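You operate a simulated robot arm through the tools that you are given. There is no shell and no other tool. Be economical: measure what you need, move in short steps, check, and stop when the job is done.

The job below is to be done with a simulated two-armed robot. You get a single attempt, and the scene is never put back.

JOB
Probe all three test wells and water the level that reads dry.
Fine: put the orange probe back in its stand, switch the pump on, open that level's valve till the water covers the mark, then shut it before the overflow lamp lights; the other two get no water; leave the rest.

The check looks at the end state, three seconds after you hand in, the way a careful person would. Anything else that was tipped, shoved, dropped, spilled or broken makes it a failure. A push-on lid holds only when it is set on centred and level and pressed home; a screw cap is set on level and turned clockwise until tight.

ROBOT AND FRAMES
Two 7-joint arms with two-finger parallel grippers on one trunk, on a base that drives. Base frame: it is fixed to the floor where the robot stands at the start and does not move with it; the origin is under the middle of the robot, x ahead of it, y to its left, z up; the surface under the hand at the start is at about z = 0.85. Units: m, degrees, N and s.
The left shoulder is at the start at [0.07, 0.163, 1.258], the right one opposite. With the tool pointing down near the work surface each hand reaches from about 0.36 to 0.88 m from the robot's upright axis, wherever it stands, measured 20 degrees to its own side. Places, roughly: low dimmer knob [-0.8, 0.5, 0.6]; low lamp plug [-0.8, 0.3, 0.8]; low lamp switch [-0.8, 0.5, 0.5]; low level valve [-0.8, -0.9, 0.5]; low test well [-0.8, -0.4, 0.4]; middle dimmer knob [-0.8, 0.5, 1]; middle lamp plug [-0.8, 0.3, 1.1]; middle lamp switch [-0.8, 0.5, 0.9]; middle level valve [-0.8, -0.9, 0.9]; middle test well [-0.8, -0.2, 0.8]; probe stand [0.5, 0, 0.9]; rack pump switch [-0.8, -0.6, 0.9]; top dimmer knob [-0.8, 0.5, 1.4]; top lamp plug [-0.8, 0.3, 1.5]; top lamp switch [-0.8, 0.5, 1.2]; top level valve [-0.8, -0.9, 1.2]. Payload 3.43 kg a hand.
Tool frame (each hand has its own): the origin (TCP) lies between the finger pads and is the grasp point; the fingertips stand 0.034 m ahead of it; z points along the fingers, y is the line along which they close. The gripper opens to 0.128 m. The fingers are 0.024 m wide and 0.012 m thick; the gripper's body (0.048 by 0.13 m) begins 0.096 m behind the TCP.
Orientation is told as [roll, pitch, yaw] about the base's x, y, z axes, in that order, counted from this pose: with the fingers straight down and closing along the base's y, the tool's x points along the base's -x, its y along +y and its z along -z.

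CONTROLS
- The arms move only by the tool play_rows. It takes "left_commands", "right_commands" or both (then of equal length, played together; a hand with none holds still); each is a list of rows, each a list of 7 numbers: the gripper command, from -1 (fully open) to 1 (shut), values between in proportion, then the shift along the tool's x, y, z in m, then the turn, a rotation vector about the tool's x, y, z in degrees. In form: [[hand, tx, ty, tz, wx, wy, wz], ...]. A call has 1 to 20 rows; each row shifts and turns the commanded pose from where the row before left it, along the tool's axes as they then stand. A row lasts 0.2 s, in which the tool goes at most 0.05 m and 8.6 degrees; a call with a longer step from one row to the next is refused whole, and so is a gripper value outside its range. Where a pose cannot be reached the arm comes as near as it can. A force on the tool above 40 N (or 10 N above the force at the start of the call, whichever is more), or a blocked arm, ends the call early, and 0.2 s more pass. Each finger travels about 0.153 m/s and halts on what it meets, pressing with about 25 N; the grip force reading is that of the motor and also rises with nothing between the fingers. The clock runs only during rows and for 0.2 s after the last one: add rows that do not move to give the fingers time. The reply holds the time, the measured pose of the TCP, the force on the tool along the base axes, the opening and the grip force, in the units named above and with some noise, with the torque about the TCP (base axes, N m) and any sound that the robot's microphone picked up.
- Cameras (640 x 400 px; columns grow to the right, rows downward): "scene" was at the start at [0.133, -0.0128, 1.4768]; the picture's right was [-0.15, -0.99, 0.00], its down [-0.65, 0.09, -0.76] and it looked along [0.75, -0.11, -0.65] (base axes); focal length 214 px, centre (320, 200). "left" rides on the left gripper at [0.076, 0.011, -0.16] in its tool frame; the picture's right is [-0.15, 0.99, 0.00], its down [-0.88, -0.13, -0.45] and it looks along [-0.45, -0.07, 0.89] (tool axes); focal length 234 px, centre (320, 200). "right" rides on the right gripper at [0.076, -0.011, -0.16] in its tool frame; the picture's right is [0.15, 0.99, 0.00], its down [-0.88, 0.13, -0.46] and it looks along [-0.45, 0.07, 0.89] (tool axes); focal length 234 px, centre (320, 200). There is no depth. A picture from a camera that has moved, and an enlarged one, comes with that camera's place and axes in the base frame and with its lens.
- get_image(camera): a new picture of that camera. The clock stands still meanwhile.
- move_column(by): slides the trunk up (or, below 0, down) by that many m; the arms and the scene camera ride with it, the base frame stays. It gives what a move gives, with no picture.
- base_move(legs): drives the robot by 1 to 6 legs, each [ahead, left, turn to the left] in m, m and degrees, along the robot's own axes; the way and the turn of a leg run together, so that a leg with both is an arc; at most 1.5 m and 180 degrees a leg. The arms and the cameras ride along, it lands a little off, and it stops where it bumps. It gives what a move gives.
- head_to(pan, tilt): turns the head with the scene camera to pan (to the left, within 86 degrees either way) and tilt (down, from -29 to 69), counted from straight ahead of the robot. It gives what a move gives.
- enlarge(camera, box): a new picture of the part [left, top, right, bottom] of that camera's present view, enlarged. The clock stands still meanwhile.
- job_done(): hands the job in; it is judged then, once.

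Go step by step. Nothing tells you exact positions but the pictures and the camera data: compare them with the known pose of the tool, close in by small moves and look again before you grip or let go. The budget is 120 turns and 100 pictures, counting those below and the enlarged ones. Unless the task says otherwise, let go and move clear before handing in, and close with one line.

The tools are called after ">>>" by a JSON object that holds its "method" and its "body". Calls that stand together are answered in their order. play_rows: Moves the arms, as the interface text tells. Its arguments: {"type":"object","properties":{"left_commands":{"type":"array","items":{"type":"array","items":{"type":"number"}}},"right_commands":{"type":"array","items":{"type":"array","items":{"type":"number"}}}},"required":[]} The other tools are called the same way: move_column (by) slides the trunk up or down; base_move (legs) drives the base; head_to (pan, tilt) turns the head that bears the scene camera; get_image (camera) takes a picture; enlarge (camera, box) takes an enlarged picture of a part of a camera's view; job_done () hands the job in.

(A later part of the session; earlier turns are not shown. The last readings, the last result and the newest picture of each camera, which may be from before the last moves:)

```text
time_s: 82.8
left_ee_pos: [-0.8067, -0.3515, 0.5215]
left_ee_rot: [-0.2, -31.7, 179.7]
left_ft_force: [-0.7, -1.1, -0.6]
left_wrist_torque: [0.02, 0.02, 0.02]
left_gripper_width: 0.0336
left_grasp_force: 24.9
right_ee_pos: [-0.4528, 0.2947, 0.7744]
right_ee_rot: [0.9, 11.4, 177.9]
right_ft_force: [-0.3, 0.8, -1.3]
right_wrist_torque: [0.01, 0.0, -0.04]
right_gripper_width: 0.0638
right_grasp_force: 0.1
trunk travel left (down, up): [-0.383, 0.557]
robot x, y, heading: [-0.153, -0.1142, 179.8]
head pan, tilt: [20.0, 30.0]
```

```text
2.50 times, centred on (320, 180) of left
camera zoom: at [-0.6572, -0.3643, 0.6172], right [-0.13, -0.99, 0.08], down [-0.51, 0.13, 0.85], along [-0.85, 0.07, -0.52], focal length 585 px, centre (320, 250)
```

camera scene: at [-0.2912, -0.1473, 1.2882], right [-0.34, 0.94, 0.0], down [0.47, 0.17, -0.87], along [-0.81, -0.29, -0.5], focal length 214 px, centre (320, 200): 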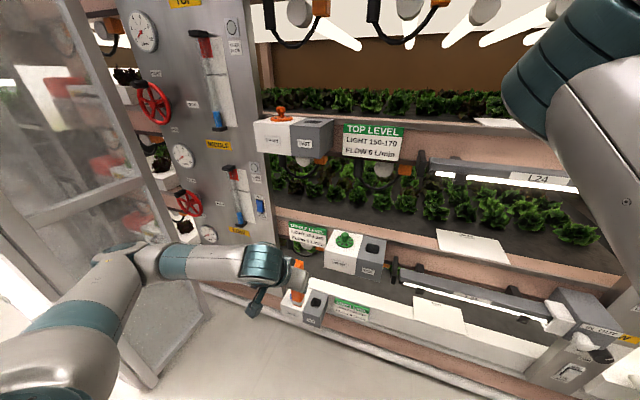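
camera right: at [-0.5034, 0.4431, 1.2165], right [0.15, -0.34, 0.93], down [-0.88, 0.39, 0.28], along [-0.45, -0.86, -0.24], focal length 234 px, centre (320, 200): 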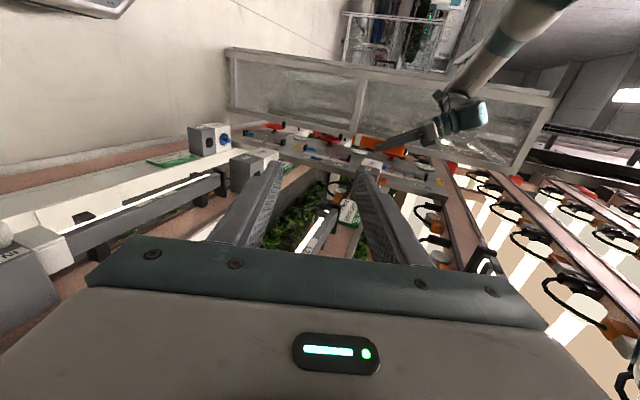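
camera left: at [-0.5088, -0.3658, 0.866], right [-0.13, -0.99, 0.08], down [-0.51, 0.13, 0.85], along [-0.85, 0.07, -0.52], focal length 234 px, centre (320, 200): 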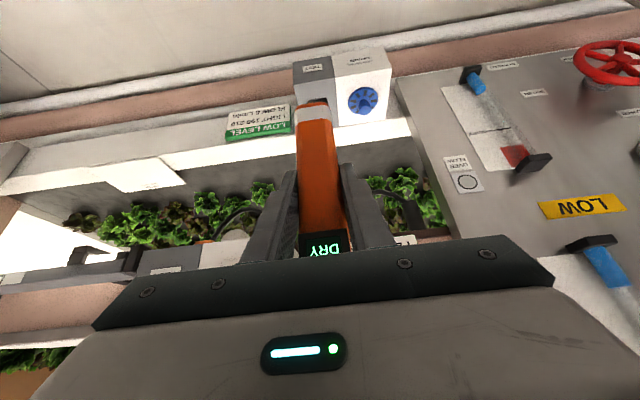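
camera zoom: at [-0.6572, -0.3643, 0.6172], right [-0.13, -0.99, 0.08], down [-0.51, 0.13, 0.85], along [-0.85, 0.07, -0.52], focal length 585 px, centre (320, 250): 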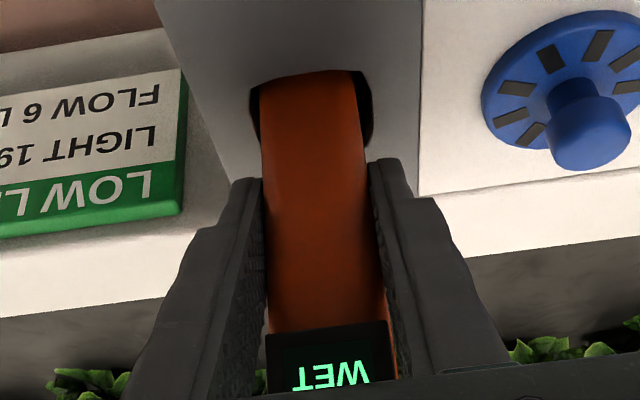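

Low reads WET, so the top level is the dry one. I'll withdraw and carry the probe back to its stand.

>>> {"method": "play_rows", "body": {"left_commands": [[1, -0.0106, 0, -0.01696, 0, 0, 0], [1, -0.0106, 0, -0.01696, 0, 0, 0], [1, -0.0106, 0, -0.01696, 0, 0, 0], [1, -0.0106, 0, -0.01696, 0, 0, 0], [1, -0.0106, 0, -0.01696, 0, 0, 0], [1, 0.0339, 0, -0.0212, 0, 0, 0], [1, 0.0339, 0, -0.0212, 0, 0, 0], [1, 0.0339, 0, -0.0212, 0, 0, 0], [1, 0.0339, 0, -0.0212, 0, 0, 0], [1, 0.0254, -0.02, -0.0159, 0, 0, 0], [1, 0, -0.04, 0, 0, 0, 0], [1, 0, -0.04, 0, 0, 0, 0], [1, 0, -0.04, 0, 0, 0, 0], [1, 0, -0.04, 0, 0, 0, 0], [1, 0, -0.03, 0, 0, 0, 0], [1, 0, 0, 0, 0, 0, 0]]}}

>>> {"method": "move_column", "body": {"by": 0.355}}

>>> {"method": "play_rows", "body": {"left_commands": [[1, -0.0212, 0, -0.0339, 0, 0, 0], [1, -0.0212, 0, -0.0339, 0, 0, 0], [1, -0.0212, 0, -0.0339, 0, 0, 0], [1, -0.0212, 0, -0.0339, 0, 0, 0], [1, -0.0212, 0, -0.0339, 0, 0, 0], [1, -0.0212, 0, -0.0339, 0, 0, 0], [1, 0, 0, 0, 0, 0, 0]]}}

```text
time_s: 86.2
left_ee_pos: [-0.6497, -0.1441, 0.6151]
left_ee_rot: [-0.1, -31.8, 179.9]
left_ft_force: [0.3, -0.5, 0.0]
left_wrist_torque: [-0.01, -0.01, -0.03]
left_gripper_width: 0.0335
left_grasp_force: 25.6
left hand out of reach, approached as far as the arm can: row 9, 10
right_ee_pos: [-0.4535, 0.2944, 0.7741]
right_ee_rot: [1.0, 11.4, 177.8]
right_ft_force: [0.9, 0.9, 0.3]
right_wrist_torque: [-0.01, 0.01, 0.02]
right_gripper_width: 0.064
right_grasp_force: 0.1
trunk travel left (down, up): [-0.383, 0.557]
robot x, y, heading: [-0.1533, -0.1146, 179.6]
head pan, tilt: [20.0, 30.0]
```

```text
time_s: 89.7
left_ee_pos: [-0.6503, -0.1428, 0.9686]
left_ee_rot: [-0.1, -31.8, 179.8]
left_ft_force: [-0.5, 0.8, -0.5]
left_wrist_torque: [0.0, -0.02, 0.0]
left_gripper_width: 0.0335
left_grasp_force: 24.9
right_ee_pos: [-0.4547, 0.2951, 1.1289]
right_ee_rot: [0.8, 11.4, 177.9]
right_ft_force: [0.1, 0.1, 0.7]
right_wrist_torque: [0.02, 0.02, -0.01]
right_gripper_width: 0.064
right_grasp_force: 0.1
trunk travel left (down, up): [-0.738, 0.202]
robot x, y, heading: [-0.1576, -0.1124, 179.8]
head pan, tilt: [20.0, 30.0]
```

```text
time_s: 91.3
left_ee_pos: [-0.6499, -0.142, 1.2094]
left_ee_rot: [-0.1, -31.8, 179.8]
left_ft_force: [-0.3, 0.5, -0.2]
left_wrist_torque: [0.0, -0.03, 0.01]
left_gripper_width: 0.0335
left_grasp_force: 24.7
right_ee_pos: [-0.4541, 0.2947, 1.1289]
right_ee_rot: [0.9, 11.5, 178.0]
right_ft_force: [-0.3, -0.7, 0.1]
right_wrist_torque: [-0.02, -0.02, -0.01]
right_gripper_width: 0.064
right_grasp_force: 0.0
trunk travel left (down, up): [-0.738, 0.202]
robot x, y, heading: [-0.1527, -0.1135, 179.4]
head pan, tilt: [20.0, 30.0]
```

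>>> {"method": "play_rows", "body": {"right_commands": [[0, 0, 0, -0.045, 0, 0, 0], [0, 0, 0, -0.045, 0, 0, 0], [0, 0, 0, -0.045, 0, 0, 0], [0, 0, 0, -0.045, 0, 0, 0], [0, 0, 0, -0.045, 0, 0, 0], [0, 0, 0, 0, 0, 0, 0]]}}

>>> {"method": "base_move", "body": {"legs": [[-0.155, -0.115, 0], [0, 0, -90], [0, 0, -89.5]]}}

>>> {"method": "head_to", "body": {"pan": 0, "tilt": 45}}

>>> {"method": "get_image", "body": {"camera": "left"}}

>>> {"method": "get_image", "body": {"camera": "scene"}}

```text
time_s: 91.9
left_ee_pos: [-0.6509, -0.1435, 1.2084]
left_ee_rot: [-0.1, -31.6, 179.9]
left_ft_force: [-1.0, -0.5, -1.1]
left_wrist_torque: [0.0, -0.04, -0.01]
left_gripper_width: 0.0336
left_grasp_force: 25.0
right_ee_pos: [-0.4509, 0.3025, 1.164]
right_ee_rot: [1.2, 24.2, 176.3]
right_ft_force: [-0.9, -0.4, 0.7]
right_wrist_torque: [0.0, -0.02, 0.02]
right_gripper_width: 0.0641
right_grasp_force: 0.1
trunk travel left (down, up): [-0.738, 0.202]
robot x, y, heading: [-0.1522, -0.1183, 179.9]
head pan, tilt: [20.0, 30.0]
stopped in row 3 (right hand): the arm was blocked; the commanded pose is now the measured one
```

```text
time_s: 98.5
left_ee_pos: [0.0814, 0.4875, 1.2102]
left_ee_rot: [-0.8, -31.8, 76.1]
left_ft_force: [-0.7, -0.7, -1.0]
left_wrist_torque: [-0.02, -0.02, 0.0]
left_gripper_width: 0.0336
left_grasp_force: 24.8
right_ee_pos: [0.4599, 0.1865, 1.1677]
right_ee_rot: [1.7, 24.5, 72.4]
right_ft_force: [-52.0, 18.4, 24.9]
right_wrist_torque: [-0.84, -8.41, 4.58]
right_gripper_width: 0.0638
right_grasp_force: 0.0
trunk travel left (down, up): [-0.738, 0.202]
robot x, y, heading: [0.0002, 0.0015, 75.9]
head pan, tilt: [20.0, 30.0]
stopped in leg 3: the force on the tool passed its limit at 156 N (the readings are from after the stop); the commanded pose is now the measured one
```

```text
time_s: 99.4
left_ee_pos: [0.0818, 0.488, 1.2092]
left_ee_rot: [-1.0, -31.8, 76.0]
left_ft_force: [0.3, 0.5, -1.5]
left_wrist_torque: [0.01, -0.01, 0.01]
left_gripper_width: 0.0335
left_grasp_force: 25.5
right_ee_pos: [0.4605, 0.1866, 1.1669]
right_ee_rot: [1.6, 24.6, 72.2]
right_ft_force: [-65.1, 18.3, 19.5]
right_wrist_torque: [-1.06, -9.44, 5.21]
right_gripper_width: 0.0641
right_grasp_force: 0.0
trunk travel left (down, up): [-0.738, 0.202]
robot x, y, heading: [-0.0019, -0.001, 75.4]
head pan, tilt: [0.0, 45.0]
```

```text
39 pictures are left
camera left: at [0.0336, 0.3477, 1.304], right [-0.93, 0.37, 0.06], down [0.24, 0.46, 0.85], along [0.28, 0.81, -0.52], focal length 234 px, centre (320, 200)
```

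left: 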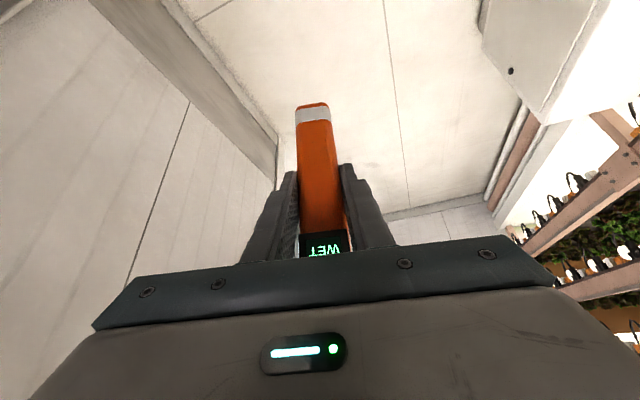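

```text
38 pictures are left
camera scene: at [0.0148, 0.1304, 1.4706], right [0.97, -0.25, 0.01], down [-0.17, -0.69, -0.71], along [0.19, 0.68, -0.71], focal length 214 px, centre (320, 200)
```

scene: 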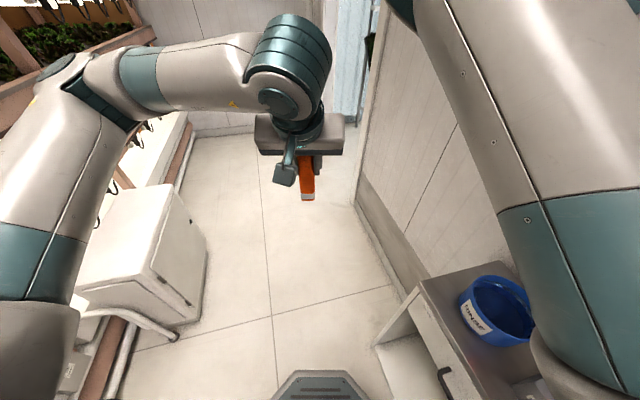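

The right wrist bumped something as I turned, probably the red wall shelf. I'll turn back at once and look.

>>> {"method": "base_move", "body": {"legs": [[0, 0, 16]]}}

>>> {"method": "head_to", "body": {"pan": -80, "tilt": 35}}

>>> {"method": "get_image", "body": {"camera": "scene"}}

>>> {"method": "get_image", "body": {"camera": "right"}}

```text
time_s: 100.7
left_ee_pos: [-0.0434, 0.494, 1.2087]
left_ee_rot: [-0.2, -31.9, 91.7]
left_ft_force: [-0.8, 0.1, -0.6]
left_wrist_torque: [0.0, -0.01, -0.07]
left_gripper_width: 0.0335
left_grasp_force: 25.1
right_ee_pos: [0.4046, 0.3067, 1.1622]
right_ee_rot: [2.2, 24.6, 88.4]
right_ft_force: [0.1, 0.3, -0.3]
right_wrist_torque: [0.01, -0.03, -0.01]
right_gripper_width: 0.0638
right_grasp_force: 0.2
trunk travel left (down, up): [-0.738, 0.202]
robot x, y, heading: [0.0005, 0.0017, 91.5]
head pan, tilt: [0.0, 45.0]
```

```text
time_s: 102.2
left_ee_pos: [-0.0423, 0.4949, 1.2093]
left_ee_rot: [-0.2, -31.8, 91.5]
left_ft_force: [0.2, 0.1, -1.1]
left_wrist_torque: [-0.06, 0.03, -0.03]
left_gripper_width: 0.0336
left_grasp_force: 25.0
right_ee_pos: [0.4059, 0.3055, 1.1618]
right_ee_rot: [2.1, 24.6, 88.5]
right_ft_force: [-0.2, 0.2, 0.2]
right_wrist_torque: [0.0, 0.03, 0.03]
right_gripper_width: 0.064
right_grasp_force: 0.0
trunk travel left (down, up): [-0.738, 0.202]
robot x, y, heading: [0.0021, 0.0005, 91.5]
head pan, tilt: [-80.0, 35.0]
```

```text
37 pictures are left
camera scene: at [0.0844, 0.0679, 1.4854], right [0.2, -0.98, 0.0], down [-0.56, -0.11, -0.82], along [0.8, 0.16, -0.57], focal length 214 px, centre (320, 200)
```

scene: 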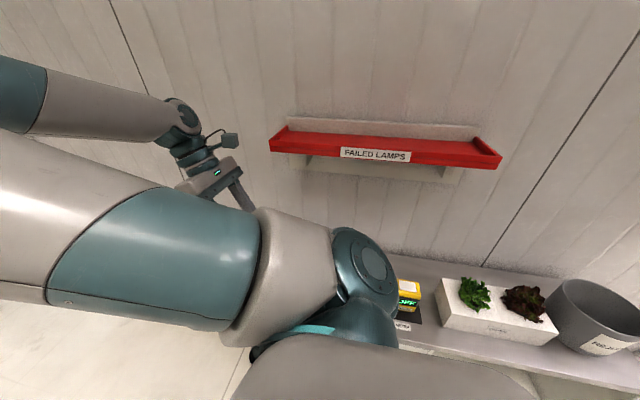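

```text
36 pictures are left
camera right: at [0.4233, 0.3035, 1.3367], right [-0.99, -0.09, 0.1], down [-0.09, 0.99, 0.05], along [-0.1, 0.04, -0.99], focal length 234 px, centre (320, 200)
```

right: 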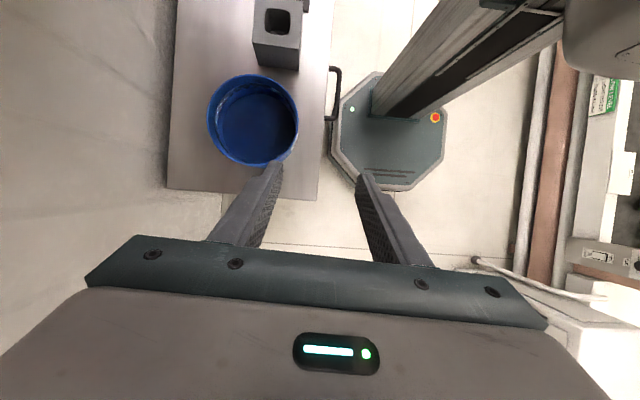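

The shelf looks unchanged. The right arm is folded awkwardly, so I'll bring it back towards its starting pose before turning on.

>>> {"method": "play_rows", "body": {"right_commands": [[0, -0.01, -0.01, 0, 0, -6, 0], [0, -0.01, -0.01, 0, 0, -6, 0], [0, -0.01, -0.01, 0, 0, -6, 0], [0, -0.01, -0.01, 0, 0, -6, 0], [0, -0.01, -0.01, 0, 0, 0, 0], [0, -0.01, -0.01, 0, 0, 0, 0], [0, 0, 0, 0, 0, 0, 0]]}}

>>> {"method": "play_rows", "body": {"right_commands": [[0, -0.002, 0, -0.03, 0, 0, 0], [0, -0.002, 0, -0.03, 0, 0, 0], [0, -0.002, 0, -0.03, 0, 0, 0], [0, -0.002, 0, -0.03, 0, 0, 0], [0, -0.002, 0, -0.03, 0, 0, 0], [0, -0.002, 0, -0.03, 0, 0, 0], [0, -0.002, 0, -0.03, 0, 0, 0], [0, -0.002, 0, -0.03, 0, 0, 0], [0, 0, 0, 0, 0, 0, 0]]}}

>>> {"method": "get_image", "body": {"camera": "scene"}}

```text
time_s: 103.8
left_ee_pos: [-0.0429, 0.4932, 1.2085]
left_ee_rot: [-0.1, -31.8, 91.5]
left_ft_force: [-0.6, 0.1, -1.1]
left_wrist_torque: [-0.01, 0.04, 0.03]
left_gripper_width: 0.0336
left_grasp_force: 25.4
right_ee_pos: [0.4677, 0.3616, 1.1497]
right_ee_rot: [2.0, 0.6, 87.5]
right_ft_force: [-0.4, 0.1, -0.3]
right_wrist_torque: [0.0, 0.01, -0.01]
right_gripper_width: 0.0639
right_grasp_force: 0.0
trunk travel left (down, up): [-0.738, 0.202]
robot x, y, heading: [0.0007, -0.0031, 91.8]
head pan, tilt: [-80.0, 35.0]
```

```text
time_s: 105.8
left_ee_pos: [-0.0407, 0.4957, 1.2083]
left_ee_rot: [0.0, -31.7, 91.4]
left_ft_force: [0.1, -0.1, -0.7]
left_wrist_torque: [-0.06, 0.0, 0.0]
left_gripper_width: 0.0333
left_grasp_force: 25.0
right_ee_pos: [0.4765, 0.3814, 1.3881]
right_ee_rot: [2.0, 0.7, 87.5]
right_ft_force: [-0.2, 0.2, 0.0]
right_wrist_torque: [-0.01, -0.02, 0.01]
right_gripper_width: 0.0639
right_grasp_force: 0.1
trunk travel left (down, up): [-0.738, 0.202]
robot x, y, heading: [-0.0002, 0.0036, 91.5]
head pan, tilt: [-80.0, 35.0]
```

```text
35 pictures are left
camera scene: at [0.0848, 0.0686, 1.4853], right [0.2, -0.98, 0.0], down [-0.56, -0.11, -0.82], along [0.8, 0.16, -0.57], focal length 214 px, centre (320, 200)
```

scene: 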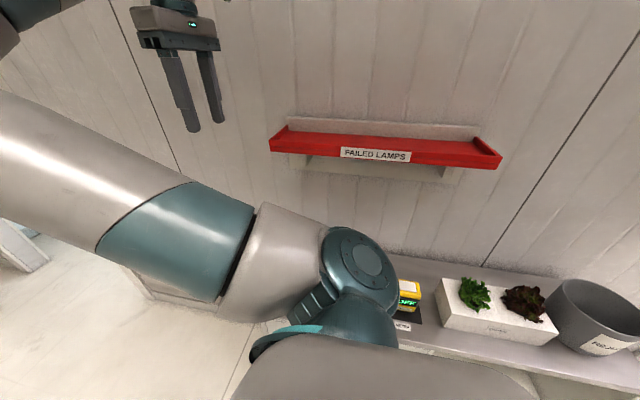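

>>> {"method": "play_rows", "body": {"right_commands": [[0, 0, 0, -0.035, 0, 0, 0], [0, 0, 0, -0.035, 0, 0, 0], [0, 0, 0, 0, 0, 0, 0]]}}

>>> {"method": "base_move", "body": {"legs": [[0, 0, -45], [0, 0, -46.3]]}}

>>> {"method": "get_image", "body": {"camera": "left"}}

```text
time_s: 106.6
left_ee_pos: [-0.0412, 0.4944, 1.2082]
left_ee_rot: [-0.2, -31.6, 91.5]
left_ft_force: [0.2, -0.5, -0.9]
left_wrist_torque: [-0.04, 0.04, 0.0]
left_gripper_width: 0.0335
left_grasp_force: 24.4
right_ee_pos: [0.4795, 0.3833, 1.4586]
right_ee_rot: [1.9, 0.7, 87.6]
right_ft_force: [-1.3, 0.1, -0.5]
right_wrist_torque: [-0.02, 0.01, -0.03]
right_gripper_width: 0.0642
right_grasp_force: 0.0
trunk travel left (down, up): [-0.738, 0.202]
robot x, y, heading: [0.0016, -0.0021, 91.5]
head pan, tilt: [-80.0, 35.0]
```

```text
time_s: 111.2
left_ee_pos: [0.4949, 0.0381, 1.2094]
left_ee_rot: [-0.1, -31.9, 0.9]
left_ft_force: [-0.7, -0.1, -0.9]
left_wrist_torque: [0.02, 0.03, -0.02]
left_gripper_width: 0.0334
left_grasp_force: 25.3
right_ee_pos: [0.377, -0.4825, 1.4595]
right_ee_rot: [2.0, 0.6, -3.1]
right_ft_force: [-0.9, 0.0, -1.0]
right_wrist_torque: [0.0, -0.01, -0.01]
right_gripper_width: 0.0639
right_grasp_force: 0.0
trunk travel left (down, up): [-0.738, 0.202]
robot x, y, heading: [-0.0034, -0.0014, 0.8]
head pan, tilt: [-80.0, 35.0]
```

```text
34 pictures are left
camera left: at [0.347, 0.0458, 1.3043], right [0.11, 0.99, 0.08], down [0.51, -0.12, 0.85], along [0.85, -0.05, -0.52], focal length 234 px, centre (320, 200)
```

left: 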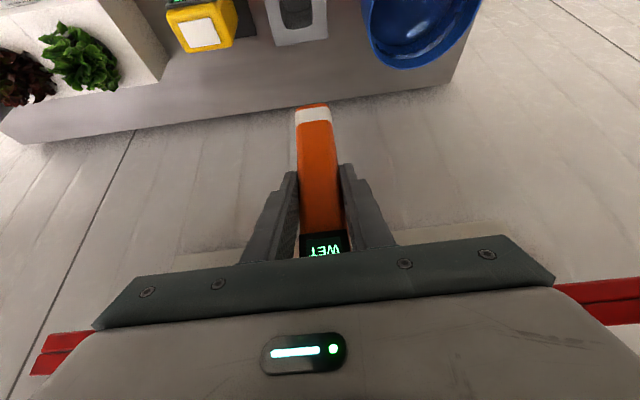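

Facing the bench again with the objects untouched. I'll lower the probe to above its stand.

>>> {"method": "play_rows", "body": {"left_commands": [[1, 0.0215, -0.0019, 0.0276, 0, 0, 0], [1, 0.0215, -0.0019, 0.0276, 0, 0, 0], [1, 0.0215, -0.0019, 0.0276, 0, 0, 0], [1, 0.0215, -0.0019, 0.0276, 0, 0, 0], [1, 0.0215, -0.0019, 0.0276, 0, 0, 0], [1, 0, 0, 0, 0, 0, 0]]}}

>>> {"method": "enlarge", "body": {"camera": "left", "box": [240, 40, 400, 140]}}

```text
time_s: 112.6
left_ee_pos: [0.4748, 0.0259, 1.0364]
left_ee_rot: [-0.1, -31.7, 1.0]
left_ft_force: [-0.1, 0.2, -0.2]
left_wrist_torque: [0.03, 0.01, 0.01]
left_gripper_width: 0.0338
left_grasp_force: 24.6
right_ee_pos: [0.3772, -0.4842, 1.4595]
right_ee_rot: [1.9, 0.6, -3.1]
right_ft_force: [-0.4, -0.3, 0.4]
right_wrist_torque: [-0.01, -0.01, 0.02]
right_gripper_width: 0.0643
right_grasp_force: 0.1
trunk travel left (down, up): [-0.738, 0.202]
robot x, y, heading: [0.0014, -0.0028, 1.0]
head pan, tilt: [-80.0, 35.0]
```

```text
4.00 times, centred on (320, 90) of left
camera zoom: at [0.3281, 0.035, 1.1317], right [0.11, 0.99, 0.08], down [0.51, -0.12, 0.85], along [0.85, -0.05, -0.52], focal length 937 px, centre (320, 640)
```

zoom: 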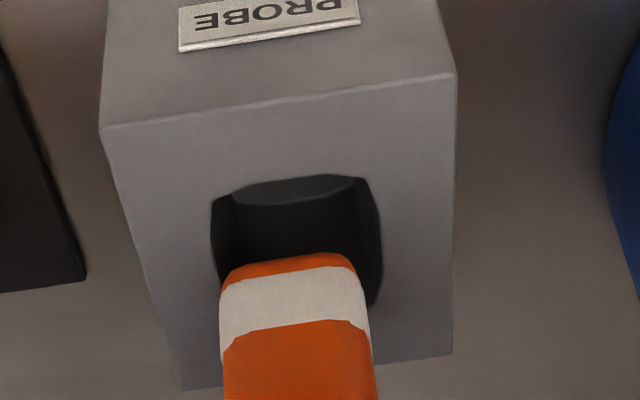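

>>> {"method": "play_rows", "body": {"left_commands": [[1, 0.002, 0.002, 0.007, 0, 0, 0], [1, 0.002, 0, 0.007, 0, 0, 0], [1, 0, 0, 0, 0, 0, 0]]}}

>>> {"method": "enlarge", "body": {"camera": "left", "box": [260, 70, 380, 145]}}

```text
time_s: 113.4
left_ee_pos: [0.4793, 0.0285, 1.0233]
left_ee_rot: [-0.3, -32.0, 1.0]
left_ft_force: [-2.9, -1.2, 18.5]
left_wrist_torque: [0.09, -0.31, 0.02]
left_gripper_width: 0.0335
left_grasp_force: 24.4
right_ee_pos: [0.3756, -0.4829, 1.4597]
right_ee_rot: [2.0, 0.6, -3.1]
right_ft_force: [-0.2, -0.6, 0.1]
right_wrist_torque: [0.01, 0.01, -0.02]
right_gripper_width: 0.064
right_grasp_force: 0.1
trunk travel left (down, up): [-0.738, 0.202]
robot x, y, heading: [0.0, -0.0023, 0.9]
head pan, tilt: [-80.0, 35.0]
```

```text
5.33 times, centred on (320, 108) of left
camera zoom: at [0.3315, 0.0373, 1.1182], right [0.11, 0.99, 0.08], down [0.51, -0.12, 0.85], along [0.85, -0.06, -0.52], focal length 1249 px, centre (320, 693)
```

zoom: 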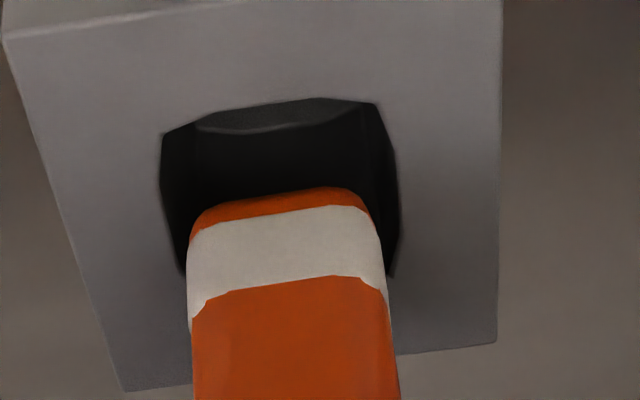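

The tip touched the stand's rear edge; it must come about 8 mm nearer. Lifting and correcting.

>>> {"method": "play_rows", "body": {"left_commands": [[1, -0.0042, 0, -0.0068, 0, 0, 0], [1, 0.0068, 0, -0.0042, 0, 0, 0], [1, 0, 0, 0, 0, 0, 0]]}}

>>> {"method": "enlarge", "body": {"camera": "left", "box": [260, 70, 380, 145]}}

```text
time_s: 114.2
left_ee_pos: [0.4715, 0.0293, 1.0289]
left_ee_rot: [-0.1, -31.7, 0.9]
left_ft_force: [-0.1, 0.2, -1.1]
left_wrist_torque: [-0.02, 0.03, 0.02]
left_gripper_width: 0.0337
left_grasp_force: 24.6
right_ee_pos: [0.3776, -0.4843, 1.4587]
right_ee_rot: [2.0, 0.6, -3.0]
right_ft_force: [-0.2, -0.4, 0.3]
right_wrist_torque: [0.0, 0.01, -0.01]
right_gripper_width: 0.0641
right_grasp_force: 0.1
trunk travel left (down, up): [-0.738, 0.202]
robot x, y, heading: [-0.0003, 0.002, 0.8]
head pan, tilt: [-80.0, 35.0]
```

```text
5.33 times, centred on (320, 108) of left
camera zoom: at [0.3248, 0.0379, 1.1245], right [0.11, 0.99, 0.08], down [0.51, -0.12, 0.85], along [0.85, -0.05, -0.52], focal length 1249 px, centre (320, 693)
```

zoom: 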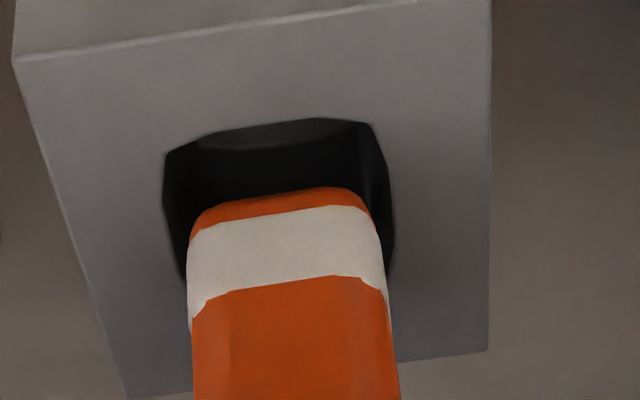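

>>> {"method": "play_rows", "body": {"left_commands": [[1, 0.0034, 0, 0.0026, 0, 0, 0], [1, 0.0021, 0, 0.0034, 0, 0, 0], [1, 0.0021, 0, 0.0034, 0, 0, 0], [1, 0, 0, 0, 0, 0, 0]]}}

>>> {"method": "enlarge", "body": {"camera": "left", "box": [260, 70, 380, 145]}}

```text
time_s: 115.2
left_ee_pos: [0.4697, 0.029, 1.0171]
left_ee_rot: [-0.2, -31.8, 0.9]
left_ft_force: [0.2, -0.3, -1.2]
left_wrist_torque: [0.01, 0.01, -0.02]
left_gripper_width: 0.0336
left_grasp_force: 24.9
right_ee_pos: [0.3768, -0.4833, 1.4589]
right_ee_rot: [2.0, 0.6, -3.1]
right_ft_force: [-0.6, -0.4, -0.1]
right_wrist_torque: [0.01, 0.02, 0.05]
right_gripper_width: 0.0641
right_grasp_force: 0.1
trunk travel left (down, up): [-0.738, 0.202]
robot x, y, heading: [0.0002, 0.0018, 0.9]
head pan, tilt: [-80.0, 35.0]
```

```text
5.33 times, centred on (320, 108) of left
camera zoom: at [0.3224, 0.0375, 1.1124], right [0.11, 0.99, 0.08], down [0.51, -0.12, 0.85], along [0.85, -0.05, -0.52], focal length 1249 px, centre (320, 693)
```

zoom: 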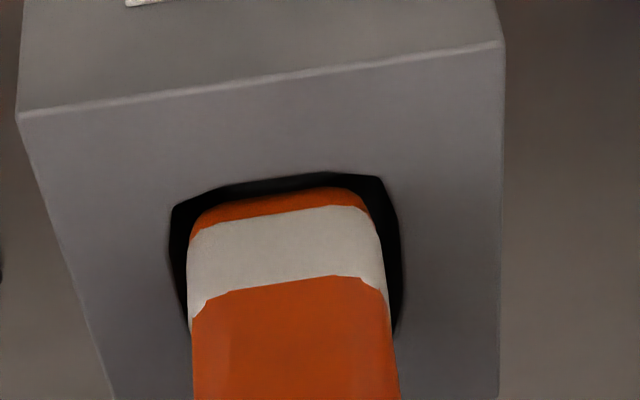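

>>> {"method": "play_rows", "body": {"left_commands": [[1, 0.0013, 0, 0.004, 0, 0, 0], [1, 0.0021, 0, 0.0034, 0, 0, 0], [1, 0.0021, 0, 0.0034, 0, 0, 0], [1, 0.0021, 0, 0.0034, 0, 0, 0], [1, 0, 0, 0, 0, 0, 0]]}}

>>> {"method": "play_rows", "body": {"left_commands": [[1, 0.0021, 0, 0.0034, 0, 0, 0], [1, 0.0021, 0, 0.0034, 0, 0, 0], [1, 0.0021, 0, 0.0034, 0, 0, 0], [1, 0.0021, 0, 0.0034, 0, 0, 0], [1, 0.001, 0, 0.0017, 0, 0, 0], [1, 0, 0, 0, 0, 0, 0]]}}

>>> {"method": "get_image", "body": {"camera": "left"}}

```text
time_s: 116.4
left_ee_pos: [0.4707, 0.0293, 1.002]
left_ee_rot: [-0.1, -31.8, 0.9]
left_ft_force: [0.0, 0.3, -0.3]
left_wrist_torque: [-0.02, -0.02, 0.0]
left_gripper_width: 0.0334
left_grasp_force: 25.5
right_ee_pos: [0.3777, -0.4835, 1.4576]
right_ee_rot: [2.0, 0.5, -3.1]
right_ft_force: [-0.4, 0.5, -0.3]
right_wrist_torque: [0.03, 0.01, 0.01]
right_gripper_width: 0.0638
right_grasp_force: 0.1
trunk travel left (down, up): [-0.738, 0.202]
robot x, y, heading: [-0.0037, 0.0001, 1.3]
head pan, tilt: [-80.0, 35.0]
```

```text
time_s: 117.8
left_ee_pos: [0.4719, 0.0281, 0.9827]
left_ee_rot: [-0.2, -31.8, 0.9]
left_ft_force: [-0.7, 0.0, -1.2]
left_wrist_torque: [0.01, 0.02, -0.01]
left_gripper_width: 0.0335
left_grasp_force: 25.5
right_ee_pos: [0.3775, -0.4829, 1.4596]
right_ee_rot: [2.0, 0.6, -3.0]
right_ft_force: [0.0, 0.3, 0.1]
right_wrist_torque: [0.0, -0.01, 0.04]
right_gripper_width: 0.0638
right_grasp_force: 0.1
trunk travel left (down, up): [-0.738, 0.202]
robot x, y, heading: [-0.0005, 0.0018, 0.9]
head pan, tilt: [-80.0, 35.0]
```

```text
29 pictures are left
camera left: at [0.3244, 0.0375, 1.0788], right [0.11, 0.99, 0.08], down [0.51, -0.12, 0.85], along [0.85, -0.05, -0.52], focal length 234 px, centre (320, 200)
```

left: 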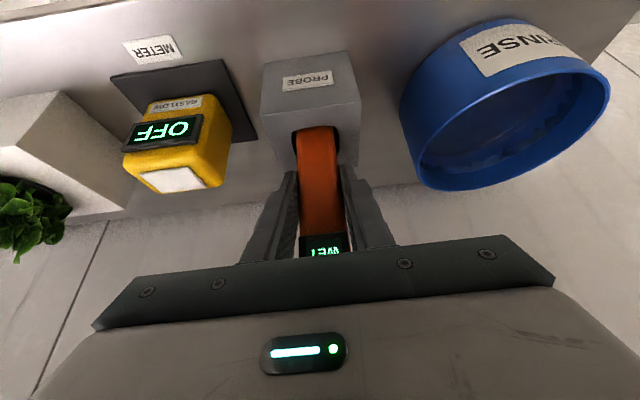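

Nearly seated, and the fingertips are just above the stand. I'll open gently so it settles.

>>> {"method": "play_rows", "body": {"left_commands": [[0.4, 0, 0, 0, 0, 0, 0], [0.3, 0, 0, 0, 0, 0, 0], [0.1, 0, 0, 0, 0, 0, 0], [0.1, 0, 0, 0, 0, 0, 0]]}}

>>> {"method": "get_image", "body": {"camera": "left"}}

```text
time_s: 118.8
left_ee_pos: [0.4719, 0.029, 0.9828]
left_ee_rot: [-0.1, -31.8, 0.9]
left_ft_force: [-0.6, 0.4, -0.5]
left_wrist_torque: [0.03, 0.02, 0.01]
left_gripper_width: 0.0576
left_grasp_force: 0.1
right_ee_pos: [0.3766, -0.482, 1.4586]
right_ee_rot: [2.1, 0.6, -3.1]
right_ft_force: [-0.1, -0.4, 0.1]
right_wrist_torque: [-0.02, -0.01, 0.03]
right_gripper_width: 0.0641
right_grasp_force: 0.1
trunk travel left (down, up): [-0.738, 0.202]
robot x, y, heading: [0.0022, 0.0022, 0.8]
head pan, tilt: [-80.0, 35.0]
```

```text
28 pictures are left
camera left: at [0.3243, 0.0375, 1.0789], right [0.11, 0.99, 0.08], down [0.51, -0.12, 0.85], along [0.85, -0.05, -0.52], focal length 234 px, centre (320, 200)
```

left: 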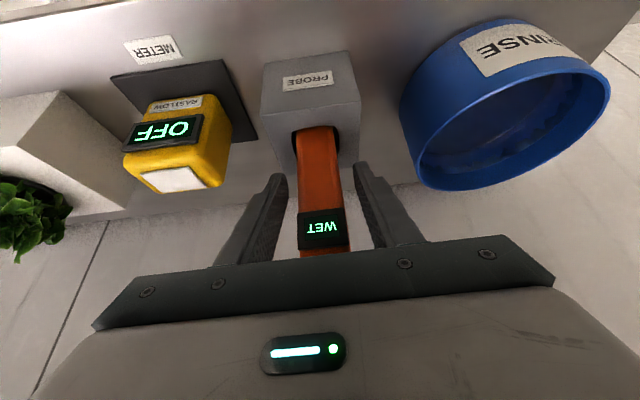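

The probe is seated in its stand. Retracting, then I turn to the rack for the pump and valve.

>>> {"method": "play_rows", "body": {"left_commands": [[0.1, 0, 0, -0.02, 0, 0, 0], [0.1, 0, 0, -0.04, 0, 0, 0], [0.1, 0, 0, -0.04, 0, 0, 0], [0.1, 0, 0, -0.04, 0, 0, 0], [0.1, -0.0212, 0, -0.0339, 0, 0, 0], [0.1, -0.0212, 0, -0.0339, 0, 0, 0], [0.1, -0.0212, 0, -0.0339, 0, 0, 0], [0.1, 0, 0, 0, 0, 0, 0]]}}

>>> {"method": "head_to", "body": {"pan": 0, "tilt": 45}}

>>> {"method": "get_image", "body": {"camera": "scene"}}

```text
time_s: 120.6
left_ee_pos: [0.4075, 0.0204, 1.2245]
left_ee_rot: [-0.1, -31.8, 1.0]
left_ft_force: [0.1, 0.1, 0.1]
left_wrist_torque: [-0.01, -0.01, 0.0]
left_gripper_width: 0.0577
left_grasp_force: 0.0
left hand out of reach, approached as far as the arm can: row 4
right_ee_pos: [0.3774, -0.4829, 1.4595]
right_ee_rot: [1.9, 0.6, -3.0]
right_ft_force: [0.3, 0.1, 0.2]
right_wrist_torque: [0.0, 0.03, 0.0]
right_gripper_width: 0.064
right_grasp_force: 0.1
trunk travel left (down, up): [-0.738, 0.202]
robot x, y, heading: [0.0027, 0.0006, 0.7]
head pan, tilt: [-80.0, 35.0]
```

```text
time_s: 122.1
left_ee_pos: [0.4077, 0.0203, 1.2252]
left_ee_rot: [-0.1, -31.8, 1.0]
left_ft_force: [-0.5, -0.4, 0.1]
left_wrist_torque: [0.0, 0.0, 0.01]
left_gripper_width: 0.0575
left_grasp_force: 0.1
right_ee_pos: [0.3767, -0.4829, 1.4594]
right_ee_rot: [2.0, 0.7, -3.1]
right_ft_force: [0.8, -0.1, -0.4]
right_wrist_torque: [0.01, 0.0, 0.02]
right_gripper_width: 0.0642
right_grasp_force: 0.0
trunk travel left (down, up): [-0.738, 0.202]
robot x, y, heading: [0.0009, -0.0017, 0.9]
head pan, tilt: [0.0, 45.0]
```

```text
27 pictures are left
camera scene: at [0.1308, 0.0016, 1.4706], right [0.01, -1.0, 0.0], down [-0.71, -0.01, -0.71], along [0.71, 0.01, -0.71], focal length 214 px, centre (320, 200)
```

scene: 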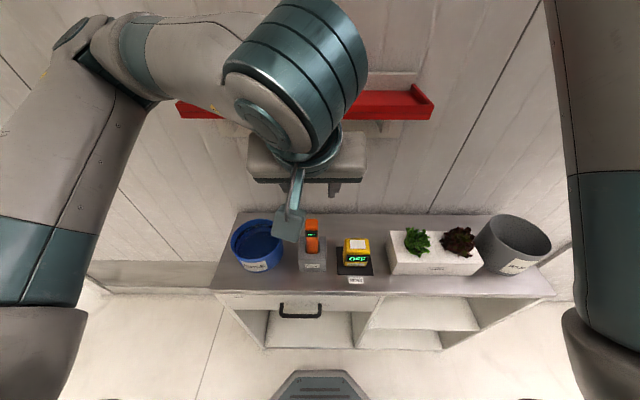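

>>> {"method": "base_move", "body": {"legs": [[0, 0, 90], [0, 0, 89], [0, 0.5, 0]]}}

>>> {"method": "head_to", "body": {"pan": 25, "tilt": 20}}

>>> {"method": "get_image", "body": {"camera": "scene"}}

```text
time_s: 132.7
left_ee_pos: [-0.3972, -0.5148, 1.2254]
left_ee_rot: [0.0, -31.9, -178.7]
left_ft_force: [-0.5, 0.1, 0.1]
left_wrist_torque: [-0.01, -0.02, 0.01]
left_gripper_width: 0.0577
left_grasp_force: 0.1
right_ee_pos: [-0.3704, -0.0101, 1.4592]
right_ee_rot: [2.1, 0.6, 177.4]
right_ft_force: [0.3, 0.0, 0.2]
right_wrist_torque: [-0.01, 0.01, 0.0]
right_gripper_width: 0.0638
right_grasp_force: 0.1
trunk travel left (down, up): [-0.738, 0.202]
robot x, y, heading: [0.0113, -0.4918, -178.7]
head pan, tilt: [0.0, 45.0]
```

```text
time_s: 133.5
left_ee_pos: [-0.3969, -0.5159, 1.2244]
left_ee_rot: [-0.1, -31.8, -178.6]
left_ft_force: [-0.3, 0.7, -0.5]
left_wrist_torque: [0.0, -0.03, 0.01]
left_gripper_width: 0.0575
left_grasp_force: 0.0
right_ee_pos: [-0.3707, -0.0115, 1.4594]
right_ee_rot: [2.0, 0.5, 177.4]
right_ft_force: [0.0, -0.2, 0.3]
right_wrist_torque: [-0.02, -0.04, -0.01]
right_gripper_width: 0.0639
right_grasp_force: 0.0
trunk travel left (down, up): [-0.738, 0.202]
robot x, y, heading: [0.0114, -0.4915, -178.5]
head pan, tilt: [25.0, 20.0]
```

```text
26 pictures are left
camera scene: at [-0.1249, -0.5349, 1.5092], right [-0.44, 0.9, 0.0], down [0.31, 0.15, -0.94], along [-0.84, -0.42, -0.34], focal length 214 px, centre (320, 200)
```

scene: 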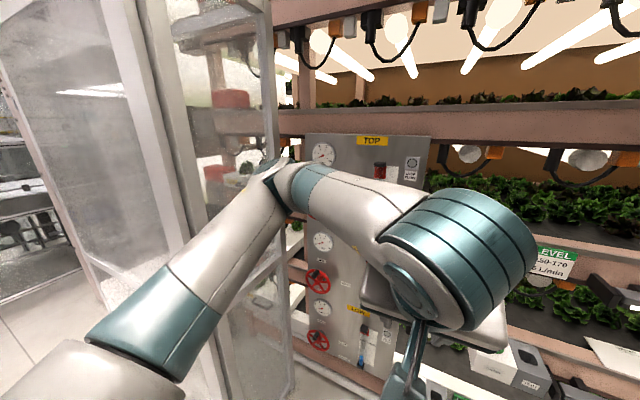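

The left arm blocks the scene view, so I'll level the left hand to point at the panel and use its wrist camera.

>>> {"method": "play_rows", "body": {"left_commands": [[0.1, 0, 0, 0, 0, -8.3, 0], [0.1, 0, 0, 0, 0, -8.3, 0], [0.1, 0, 0, 0, 0, -8.3, 0], [0.1, 0, 0, 0, 0, -8.3, 0], [0.1, 0, 0, 0, 0, -8.3, 0], [0.1, 0, 0, 0, 0, -8.3, 0], [0.1, 0, 0, 0, 0, -8.3, 0], [0.1, 0, 0, 0, 0, 0, 0]]}}

>>> {"method": "get_image", "body": {"camera": "left"}}

>>> {"method": "get_image", "body": {"camera": "scene"}}

```text
time_s: 135.3
left_ee_pos: [-0.4443, -0.4789, 1.2502]
left_ee_rot: [-69.8, -86.8, -106.2]
left_ft_force: [-0.2, -0.1, 1.0]
left_wrist_torque: [0.01, 0.02, -0.02]
left_gripper_width: 0.0576
left_grasp_force: 0.1
left hand out of reach, approached as far as the arm can: row 2, 3, 4, 5, 6
right_ee_pos: [-0.3722, -0.0142, 1.4601]
right_ee_rot: [1.9, 0.6, 177.5]
right_ft_force: [-0.2, 0.3, 0.7]
right_wrist_torque: [0.02, 0.01, -0.03]
right_gripper_width: 0.0638
right_grasp_force: 0.0
trunk travel left (down, up): [-0.738, 0.202]
robot x, y, heading: [0.0097, -0.4954, -178.8]
head pan, tilt: [25.0, 20.0]
```

```text
25 pictures are left
camera left: at [-0.2809, -0.4752, 1.177], right [0.07, -0.99, 0.09], down [0.43, 0.12, 0.89], along [-0.9, -0.02, 0.44], focal length 234 px, centre (320, 200)
```

left: 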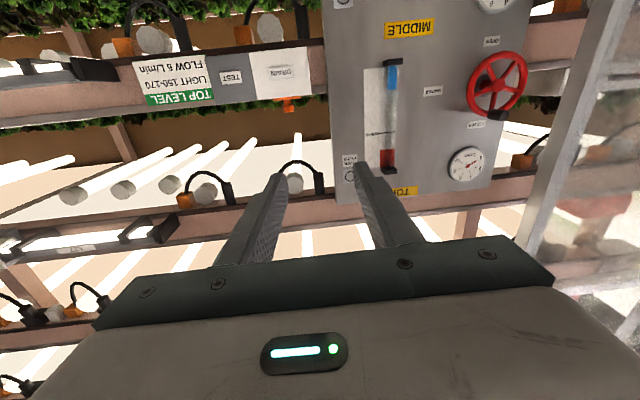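

```text
24 pictures are left
camera scene: at [-0.126, -0.537, 1.5091], right [-0.44, 0.9, 0.0], down [0.31, 0.15, -0.94], along [-0.84, -0.42, -0.34], focal length 214 px, centre (320, 200)
```

scene: 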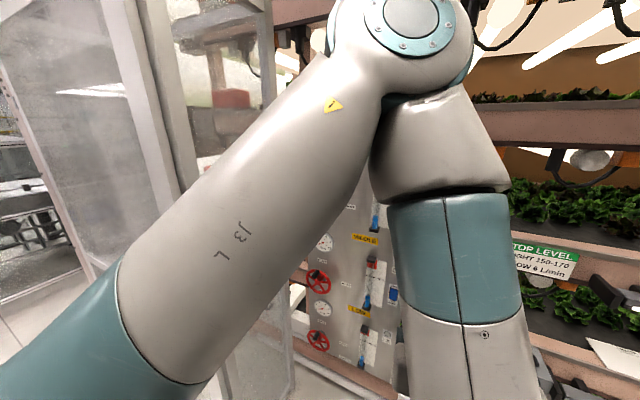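

>>> {"method": "enlarge", "body": {"camera": "left", "box": [330, 20, 546, 200]}}

```text
2.22 times, centred on (438, 110) of left
camera zoom: at [-0.2809, -0.4752, 1.177], right [0.07, -0.99, 0.09], down [0.43, 0.12, 0.89], along [-0.9, -0.02, 0.44], focal length 520 px, centre (58, 400)
```

zoom: 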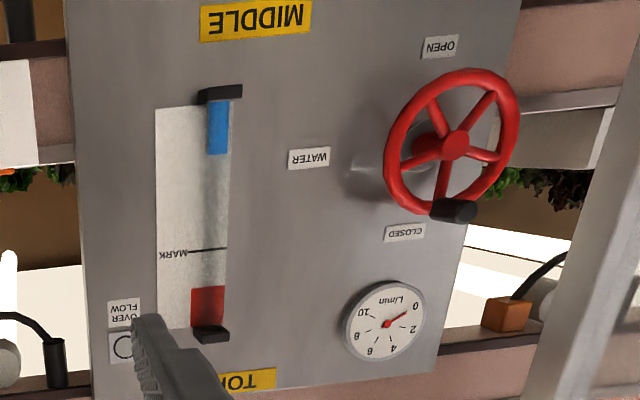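

The crank handle is at CLOSED (top of the wheel), OPEN is at the bottom, and flow reads 0. The pump rocker should be near [-0.815, -0.56, 0.895], with ON at its lower end. I'll lower the trunk, drive closer and aim at the pump switch.

>>> {"method": "move_column", "body": {"by": -0.34}}

>>> {"method": "base_move", "body": {"legs": [[0.17, 0.05, -1.3]]}}

>>> {"method": "play_rows", "body": {"left_commands": [[0.6, 0, 0.01, 0, 0, 0, 0], [1, 0, 0.01, 0, 0, 0, 0], [1, 0, 0.01, 0, 0, 0, 0], [1, 0, 0, 0, 0, 0, 0]]}}

>>> {"method": "get_image", "body": {"camera": "left"}}

```text
time_s: 138.7
left_ee_pos: [-0.4424, -0.4773, 0.9161]
left_ee_rot: [-78.1, -86.9, -97.6]
left_ft_force: [-0.6, 0.7, -0.5]
left_wrist_torque: [0.01, -0.04, -0.02]
left_gripper_width: 0.0574
left_grasp_force: 0.0
right_ee_pos: [-0.3697, -0.0108, 1.119]
right_ee_rot: [2.0, 0.5, 177.4]
right_ft_force: [0.1, 0.3, 0.3]
right_wrist_torque: [0.02, 0.0, -0.04]
right_gripper_width: 0.0638
right_grasp_force: 0.1
trunk travel left (down, up): [-0.398, 0.542]
robot x, y, heading: [0.0087, -0.4906, -178.7]
head pan, tilt: [25.0, 20.0]
```

```text
time_s: 140.2
left_ee_pos: [-0.6106, -0.5201, 0.9163]
left_ee_rot: [-78.2, -86.9, -98.8]
left_ft_force: [-0.4, 0.6, -1.3]
left_wrist_torque: [-0.01, 0.02, 0.02]
left_gripper_width: 0.0576
left_grasp_force: 0.0
right_ee_pos: [-0.5304, -0.0568, 1.118]
right_ee_rot: [2.0, 0.7, 176.3]
right_ft_force: [-0.4, 0.4, -0.1]
right_wrist_torque: [0.07, -0.02, 0.03]
right_gripper_width: 0.064
right_grasp_force: 0.1
trunk travel left (down, up): [-0.398, 0.542]
robot x, y, heading: [-0.1572, -0.5434, -179.9]
head pan, tilt: [25.0, 20.0]
```

```text
time_s: 141.2
left_ee_pos: [-0.6216, -0.527, 0.9148]
left_ee_rot: [-78.9, -86.9, -98.0]
left_ft_force: [0.6, -0.3, 0.9]
left_wrist_torque: [-0.01, 0.02, 0.03]
left_gripper_width: 0.0
left_grasp_force: 25.0
left hand out of reach, approached as far as the arm can: row 1, 2, 3
right_ee_pos: [-0.5278, -0.0556, 1.119]
right_ee_rot: [2.1, 0.6, 176.4]
right_ft_force: [0.2, 0.4, -0.2]
right_wrist_torque: [0.0, 0.02, 0.0]
right_gripper_width: 0.064
right_grasp_force: 0.0
trunk travel left (down, up): [-0.398, 0.542]
robot x, y, heading: [-0.1534, -0.5486, -179.8]
head pan, tilt: [25.0, 20.0]
```

```text
22 pictures are left
camera left: at [-0.4593, -0.5262, 0.8386], right [0.05, -0.99, 0.09], down [0.44, 0.11, 0.89], along [-0.9, 0.0, 0.44], focal length 234 px, centre (320, 200)
```

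left: 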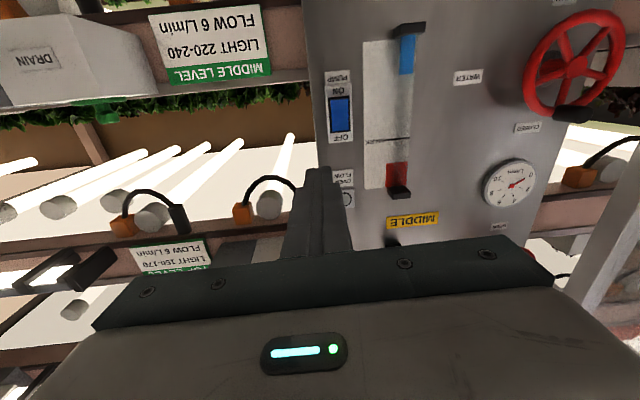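

>>> {"method": "enlarge", "body": {"camera": "left", "box": [300, 60, 380, 160]}}

>>> {"method": "play_rows", "body": {"left_commands": [[1, 0.012, 0.01, 0.02, 0, 0, 0], [1, 0.012, 0.01, 0.02, 0, 0, 0], [1, 0.012, 0.01, 0.02, 0, 0, 0], [1, 0.012, 0.011, 0.02, 0, 0, 0], [1, 0, 0, 0, 0, 0, 0]]}}

>>> {"method": "get_image", "body": {"camera": "left"}}

```text
4.00 times, centred on (340, 110) of left
camera zoom: at [-0.4593, -0.5262, 0.8386], right [0.05, -0.99, 0.09], down [0.44, 0.11, 0.89], along [-0.9, 0.0, 0.44], focal length 937 px, centre (240, 560)
```

zoom: 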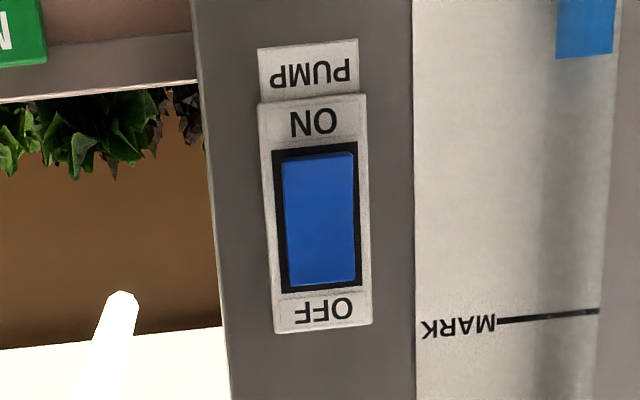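

```text
time_s: 142.4
left_ee_pos: [-0.6988, -0.5694, 0.8636]
left_ee_rot: [-79.3, -87.0, -97.8]
left_ft_force: [0.8, -0.1, -0.2]
left_wrist_torque: [0.02, 0.04, -0.01]
left_gripper_width: 0.0
left_grasp_force: 25.4
right_ee_pos: [-0.5295, -0.0561, 1.1189]
right_ee_rot: [1.9, 0.6, 176.2]
right_ft_force: [0.5, 0.0, -0.2]
right_wrist_torque: [-0.04, 0.04, 0.01]
right_gripper_width: 0.0641
right_grasp_force: 0.1
trunk travel left (down, up): [-0.398, 0.542]
robot x, y, heading: [-0.1593, -0.5428, -179.6]
head pan, tilt: [25.0, 20.0]
```

```text
20 pictures are left
camera left: at [-0.5373, -0.5686, 0.7876], right [0.05, -0.99, 0.09], down [0.44, 0.11, 0.89], along [-0.9, 0.0, 0.44], focal length 234 px, centre (320, 200)
```

left: 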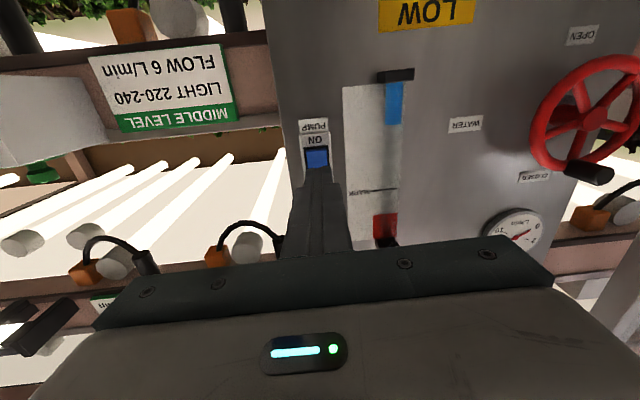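

The fingertips line up with the rocker's ON end. Advancing to press it.

>>> {"method": "play_rows", "body": {"left_commands": [[1, -0.004, 0, 0.03, 0, 0, 0], [1, 0, 0, 0.03, 0, 0, 0], [1, 0, 0, 0.006, 0, 0, 0], [1, 0, 0, 0.006, 0, 0, 0], [1, 0, 0, 0.006, 0, 0, 0], [1, 0, 0, 0.006, 0, 0, 0]]}}

```text
time_s: 143.8
left_ee_pos: [-0.7831, -0.5739, 0.8654]
left_ee_rot: [-79.0, -86.8, -97.9]
left_ft_force: [0.4, -1.4, -0.3]
left_wrist_torque: [0.0, 0.01, 0.01]
left_gripper_width: 0.0
left_grasp_force: 25.1
right_ee_pos: [-0.5288, -0.0559, 1.1193]
right_ee_rot: [2.0, 0.7, 176.2]
right_ft_force: [-0.7, -0.2, 0.1]
right_wrist_torque: [0.0, -0.03, -0.01]
right_gripper_width: 0.064
right_grasp_force: 0.0
trunk travel left (down, up): [-0.398, 0.542]
robot x, y, heading: [-0.1581, -0.5459, -179.9]
head pan, tilt: [25.0, 20.0]
```

>>> {"method": "play_rows", "body": {"left_commands": [[1, 0, 0, 0.005, 0, 0, 0], [1, 0, 0, 0.005, 0, 0, 0], [1, 0, 0, 0.005, 0, 0, 0], [1, 0, 0, 0.005, 0, 0, 0]]}}

>>> {"method": "enlarge", "body": {"camera": "left", "box": [260, 100, 420, 220]}}

```text
time_s: 144.9
left_ee_pos: [-0.7956, -0.5751, 0.866]
left_ee_rot: [-74.4, -87.0, -103.0]
left_ft_force: [18.3, -2.4, 3.2]
left_wrist_torque: [0.07, 0.33, -0.05]
left_gripper_width: 0.0003
left_grasp_force: 25.2
right_ee_pos: [-0.526, -0.0574, 1.1201]
right_ee_rot: [2.1, 0.5, 176.4]
right_ft_force: [1.3, 0.0, 0.4]
right_wrist_torque: [-0.01, 0.01, -0.04]
right_gripper_width: 0.0638
right_grasp_force: 0.0
trunk travel left (down, up): [-0.398, 0.542]
robot x, y, heading: [-0.1568, -0.5445, -179.8]
head pan, tilt: [25.0, 20.0]
stopped in row 4 (left hand): the force on the tool passed its limit at 44 N (the readings are from after the stop); the commanded pose is now the measured one
```

```text
3.33 times, centred on (340, 160) of left
camera zoom: at [-0.634, -0.5755, 0.7916], right [0.05, -0.99, 0.1], down [0.44, 0.11, 0.89], along [-0.9, 0.0, 0.44], focal length 781 px, centre (253, 333)
```

zoom: 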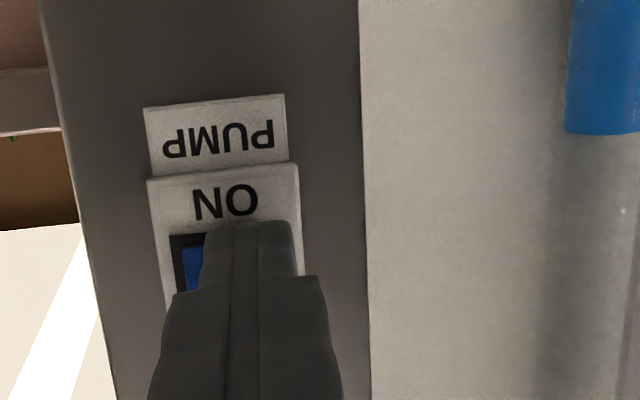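

The tip landed partly on the plate. I'll back off, shift 5 mm towards +y and 7 mm up, and press again.

>>> {"method": "play_rows", "body": {"left_commands": [[1, 0, 0, -0.02, 0, 0, 0], [1, -0.007, -0.005, 0, 0, 0, 0], [1, 0, 0, 0.012, 0, 0, 0], [1, 0, 0, 0.004, 0, 0, 0], [1, 0, 0, 0.004, 0, 0, 0], [1, 0, 0, 0.004, 0, 0, 0], [1, 0, 0, 0.004, 0, 0, 0]]}}

>>> {"method": "play_rows", "body": {"left_commands": [[1, 0, 0, -0.03, 0, 0, 0], [1, 0, 0, -0.03, 0, 0, 0], [1, 0.02, 0, -0.02, 0, 0, 0], [1, 0, 0, 0, 0, 0, 0]]}}

>>> {"method": "enlarge", "body": {"camera": "left", "box": [270, 80, 430, 200]}}

```text
time_s: 146.3
left_ee_pos: [-0.7955, -0.5703, 0.8702]
left_ee_rot: [-68.1, -86.9, -109.4]
left_ft_force: [20.0, -3.4, 4.7]
left_wrist_torque: [0.07, 0.38, -0.06]
left_gripper_width: 0.0002
left_grasp_force: 24.9
right_ee_pos: [-0.5253, -0.0574, 1.1202]
right_ee_rot: [2.0, 0.5, 176.4]
right_ft_force: [-0.3, 0.2, -0.3]
right_wrist_torque: [0.0, -0.03, 0.01]
right_gripper_width: 0.0641
right_grasp_force: 0.1
trunk travel left (down, up): [-0.398, 0.542]
robot x, y, heading: [-0.1519, -0.5464, -179.7]
head pan, tilt: [25.0, 20.0]
stopped in row 6 (left hand): the force on the tool passed its limit at 45 N (the readings are from after the stop); the commanded pose is now the measured one
```

```text
time_s: 147.3
left_ee_pos: [-0.7182, -0.566, 0.8492]
left_ee_rot: [-64.4, -86.9, -113.0]
left_ft_force: [0.2, -0.2, 0.0]
left_wrist_torque: [0.02, 0.0, 0.02]
left_gripper_width: 0.0002
left_grasp_force: 24.7
right_ee_pos: [-0.5268, -0.0572, 1.1184]
right_ee_rot: [2.0, 0.6, 176.3]
right_ft_force: [-0.3, -0.9, -0.9]
right_wrist_torque: [-0.01, -0.03, -0.01]
right_gripper_width: 0.0637
right_grasp_force: 0.1
trunk travel left (down, up): [-0.398, 0.542]
robot x, y, heading: [-0.1595, -0.5422, -180.0]
head pan, tilt: [25.0, 20.0]
```

```text
3.33 times, centred on (350, 140) of left
camera zoom: at [-0.556, -0.5664, 0.7769], right [0.04, -0.99, 0.1], down [0.43, 0.11, 0.9], along [-0.9, 0.01, 0.43], focal length 781 px, centre (220, 400)
```

zoom: 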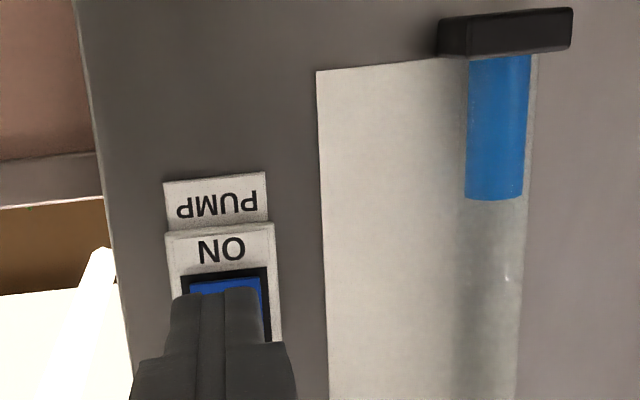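

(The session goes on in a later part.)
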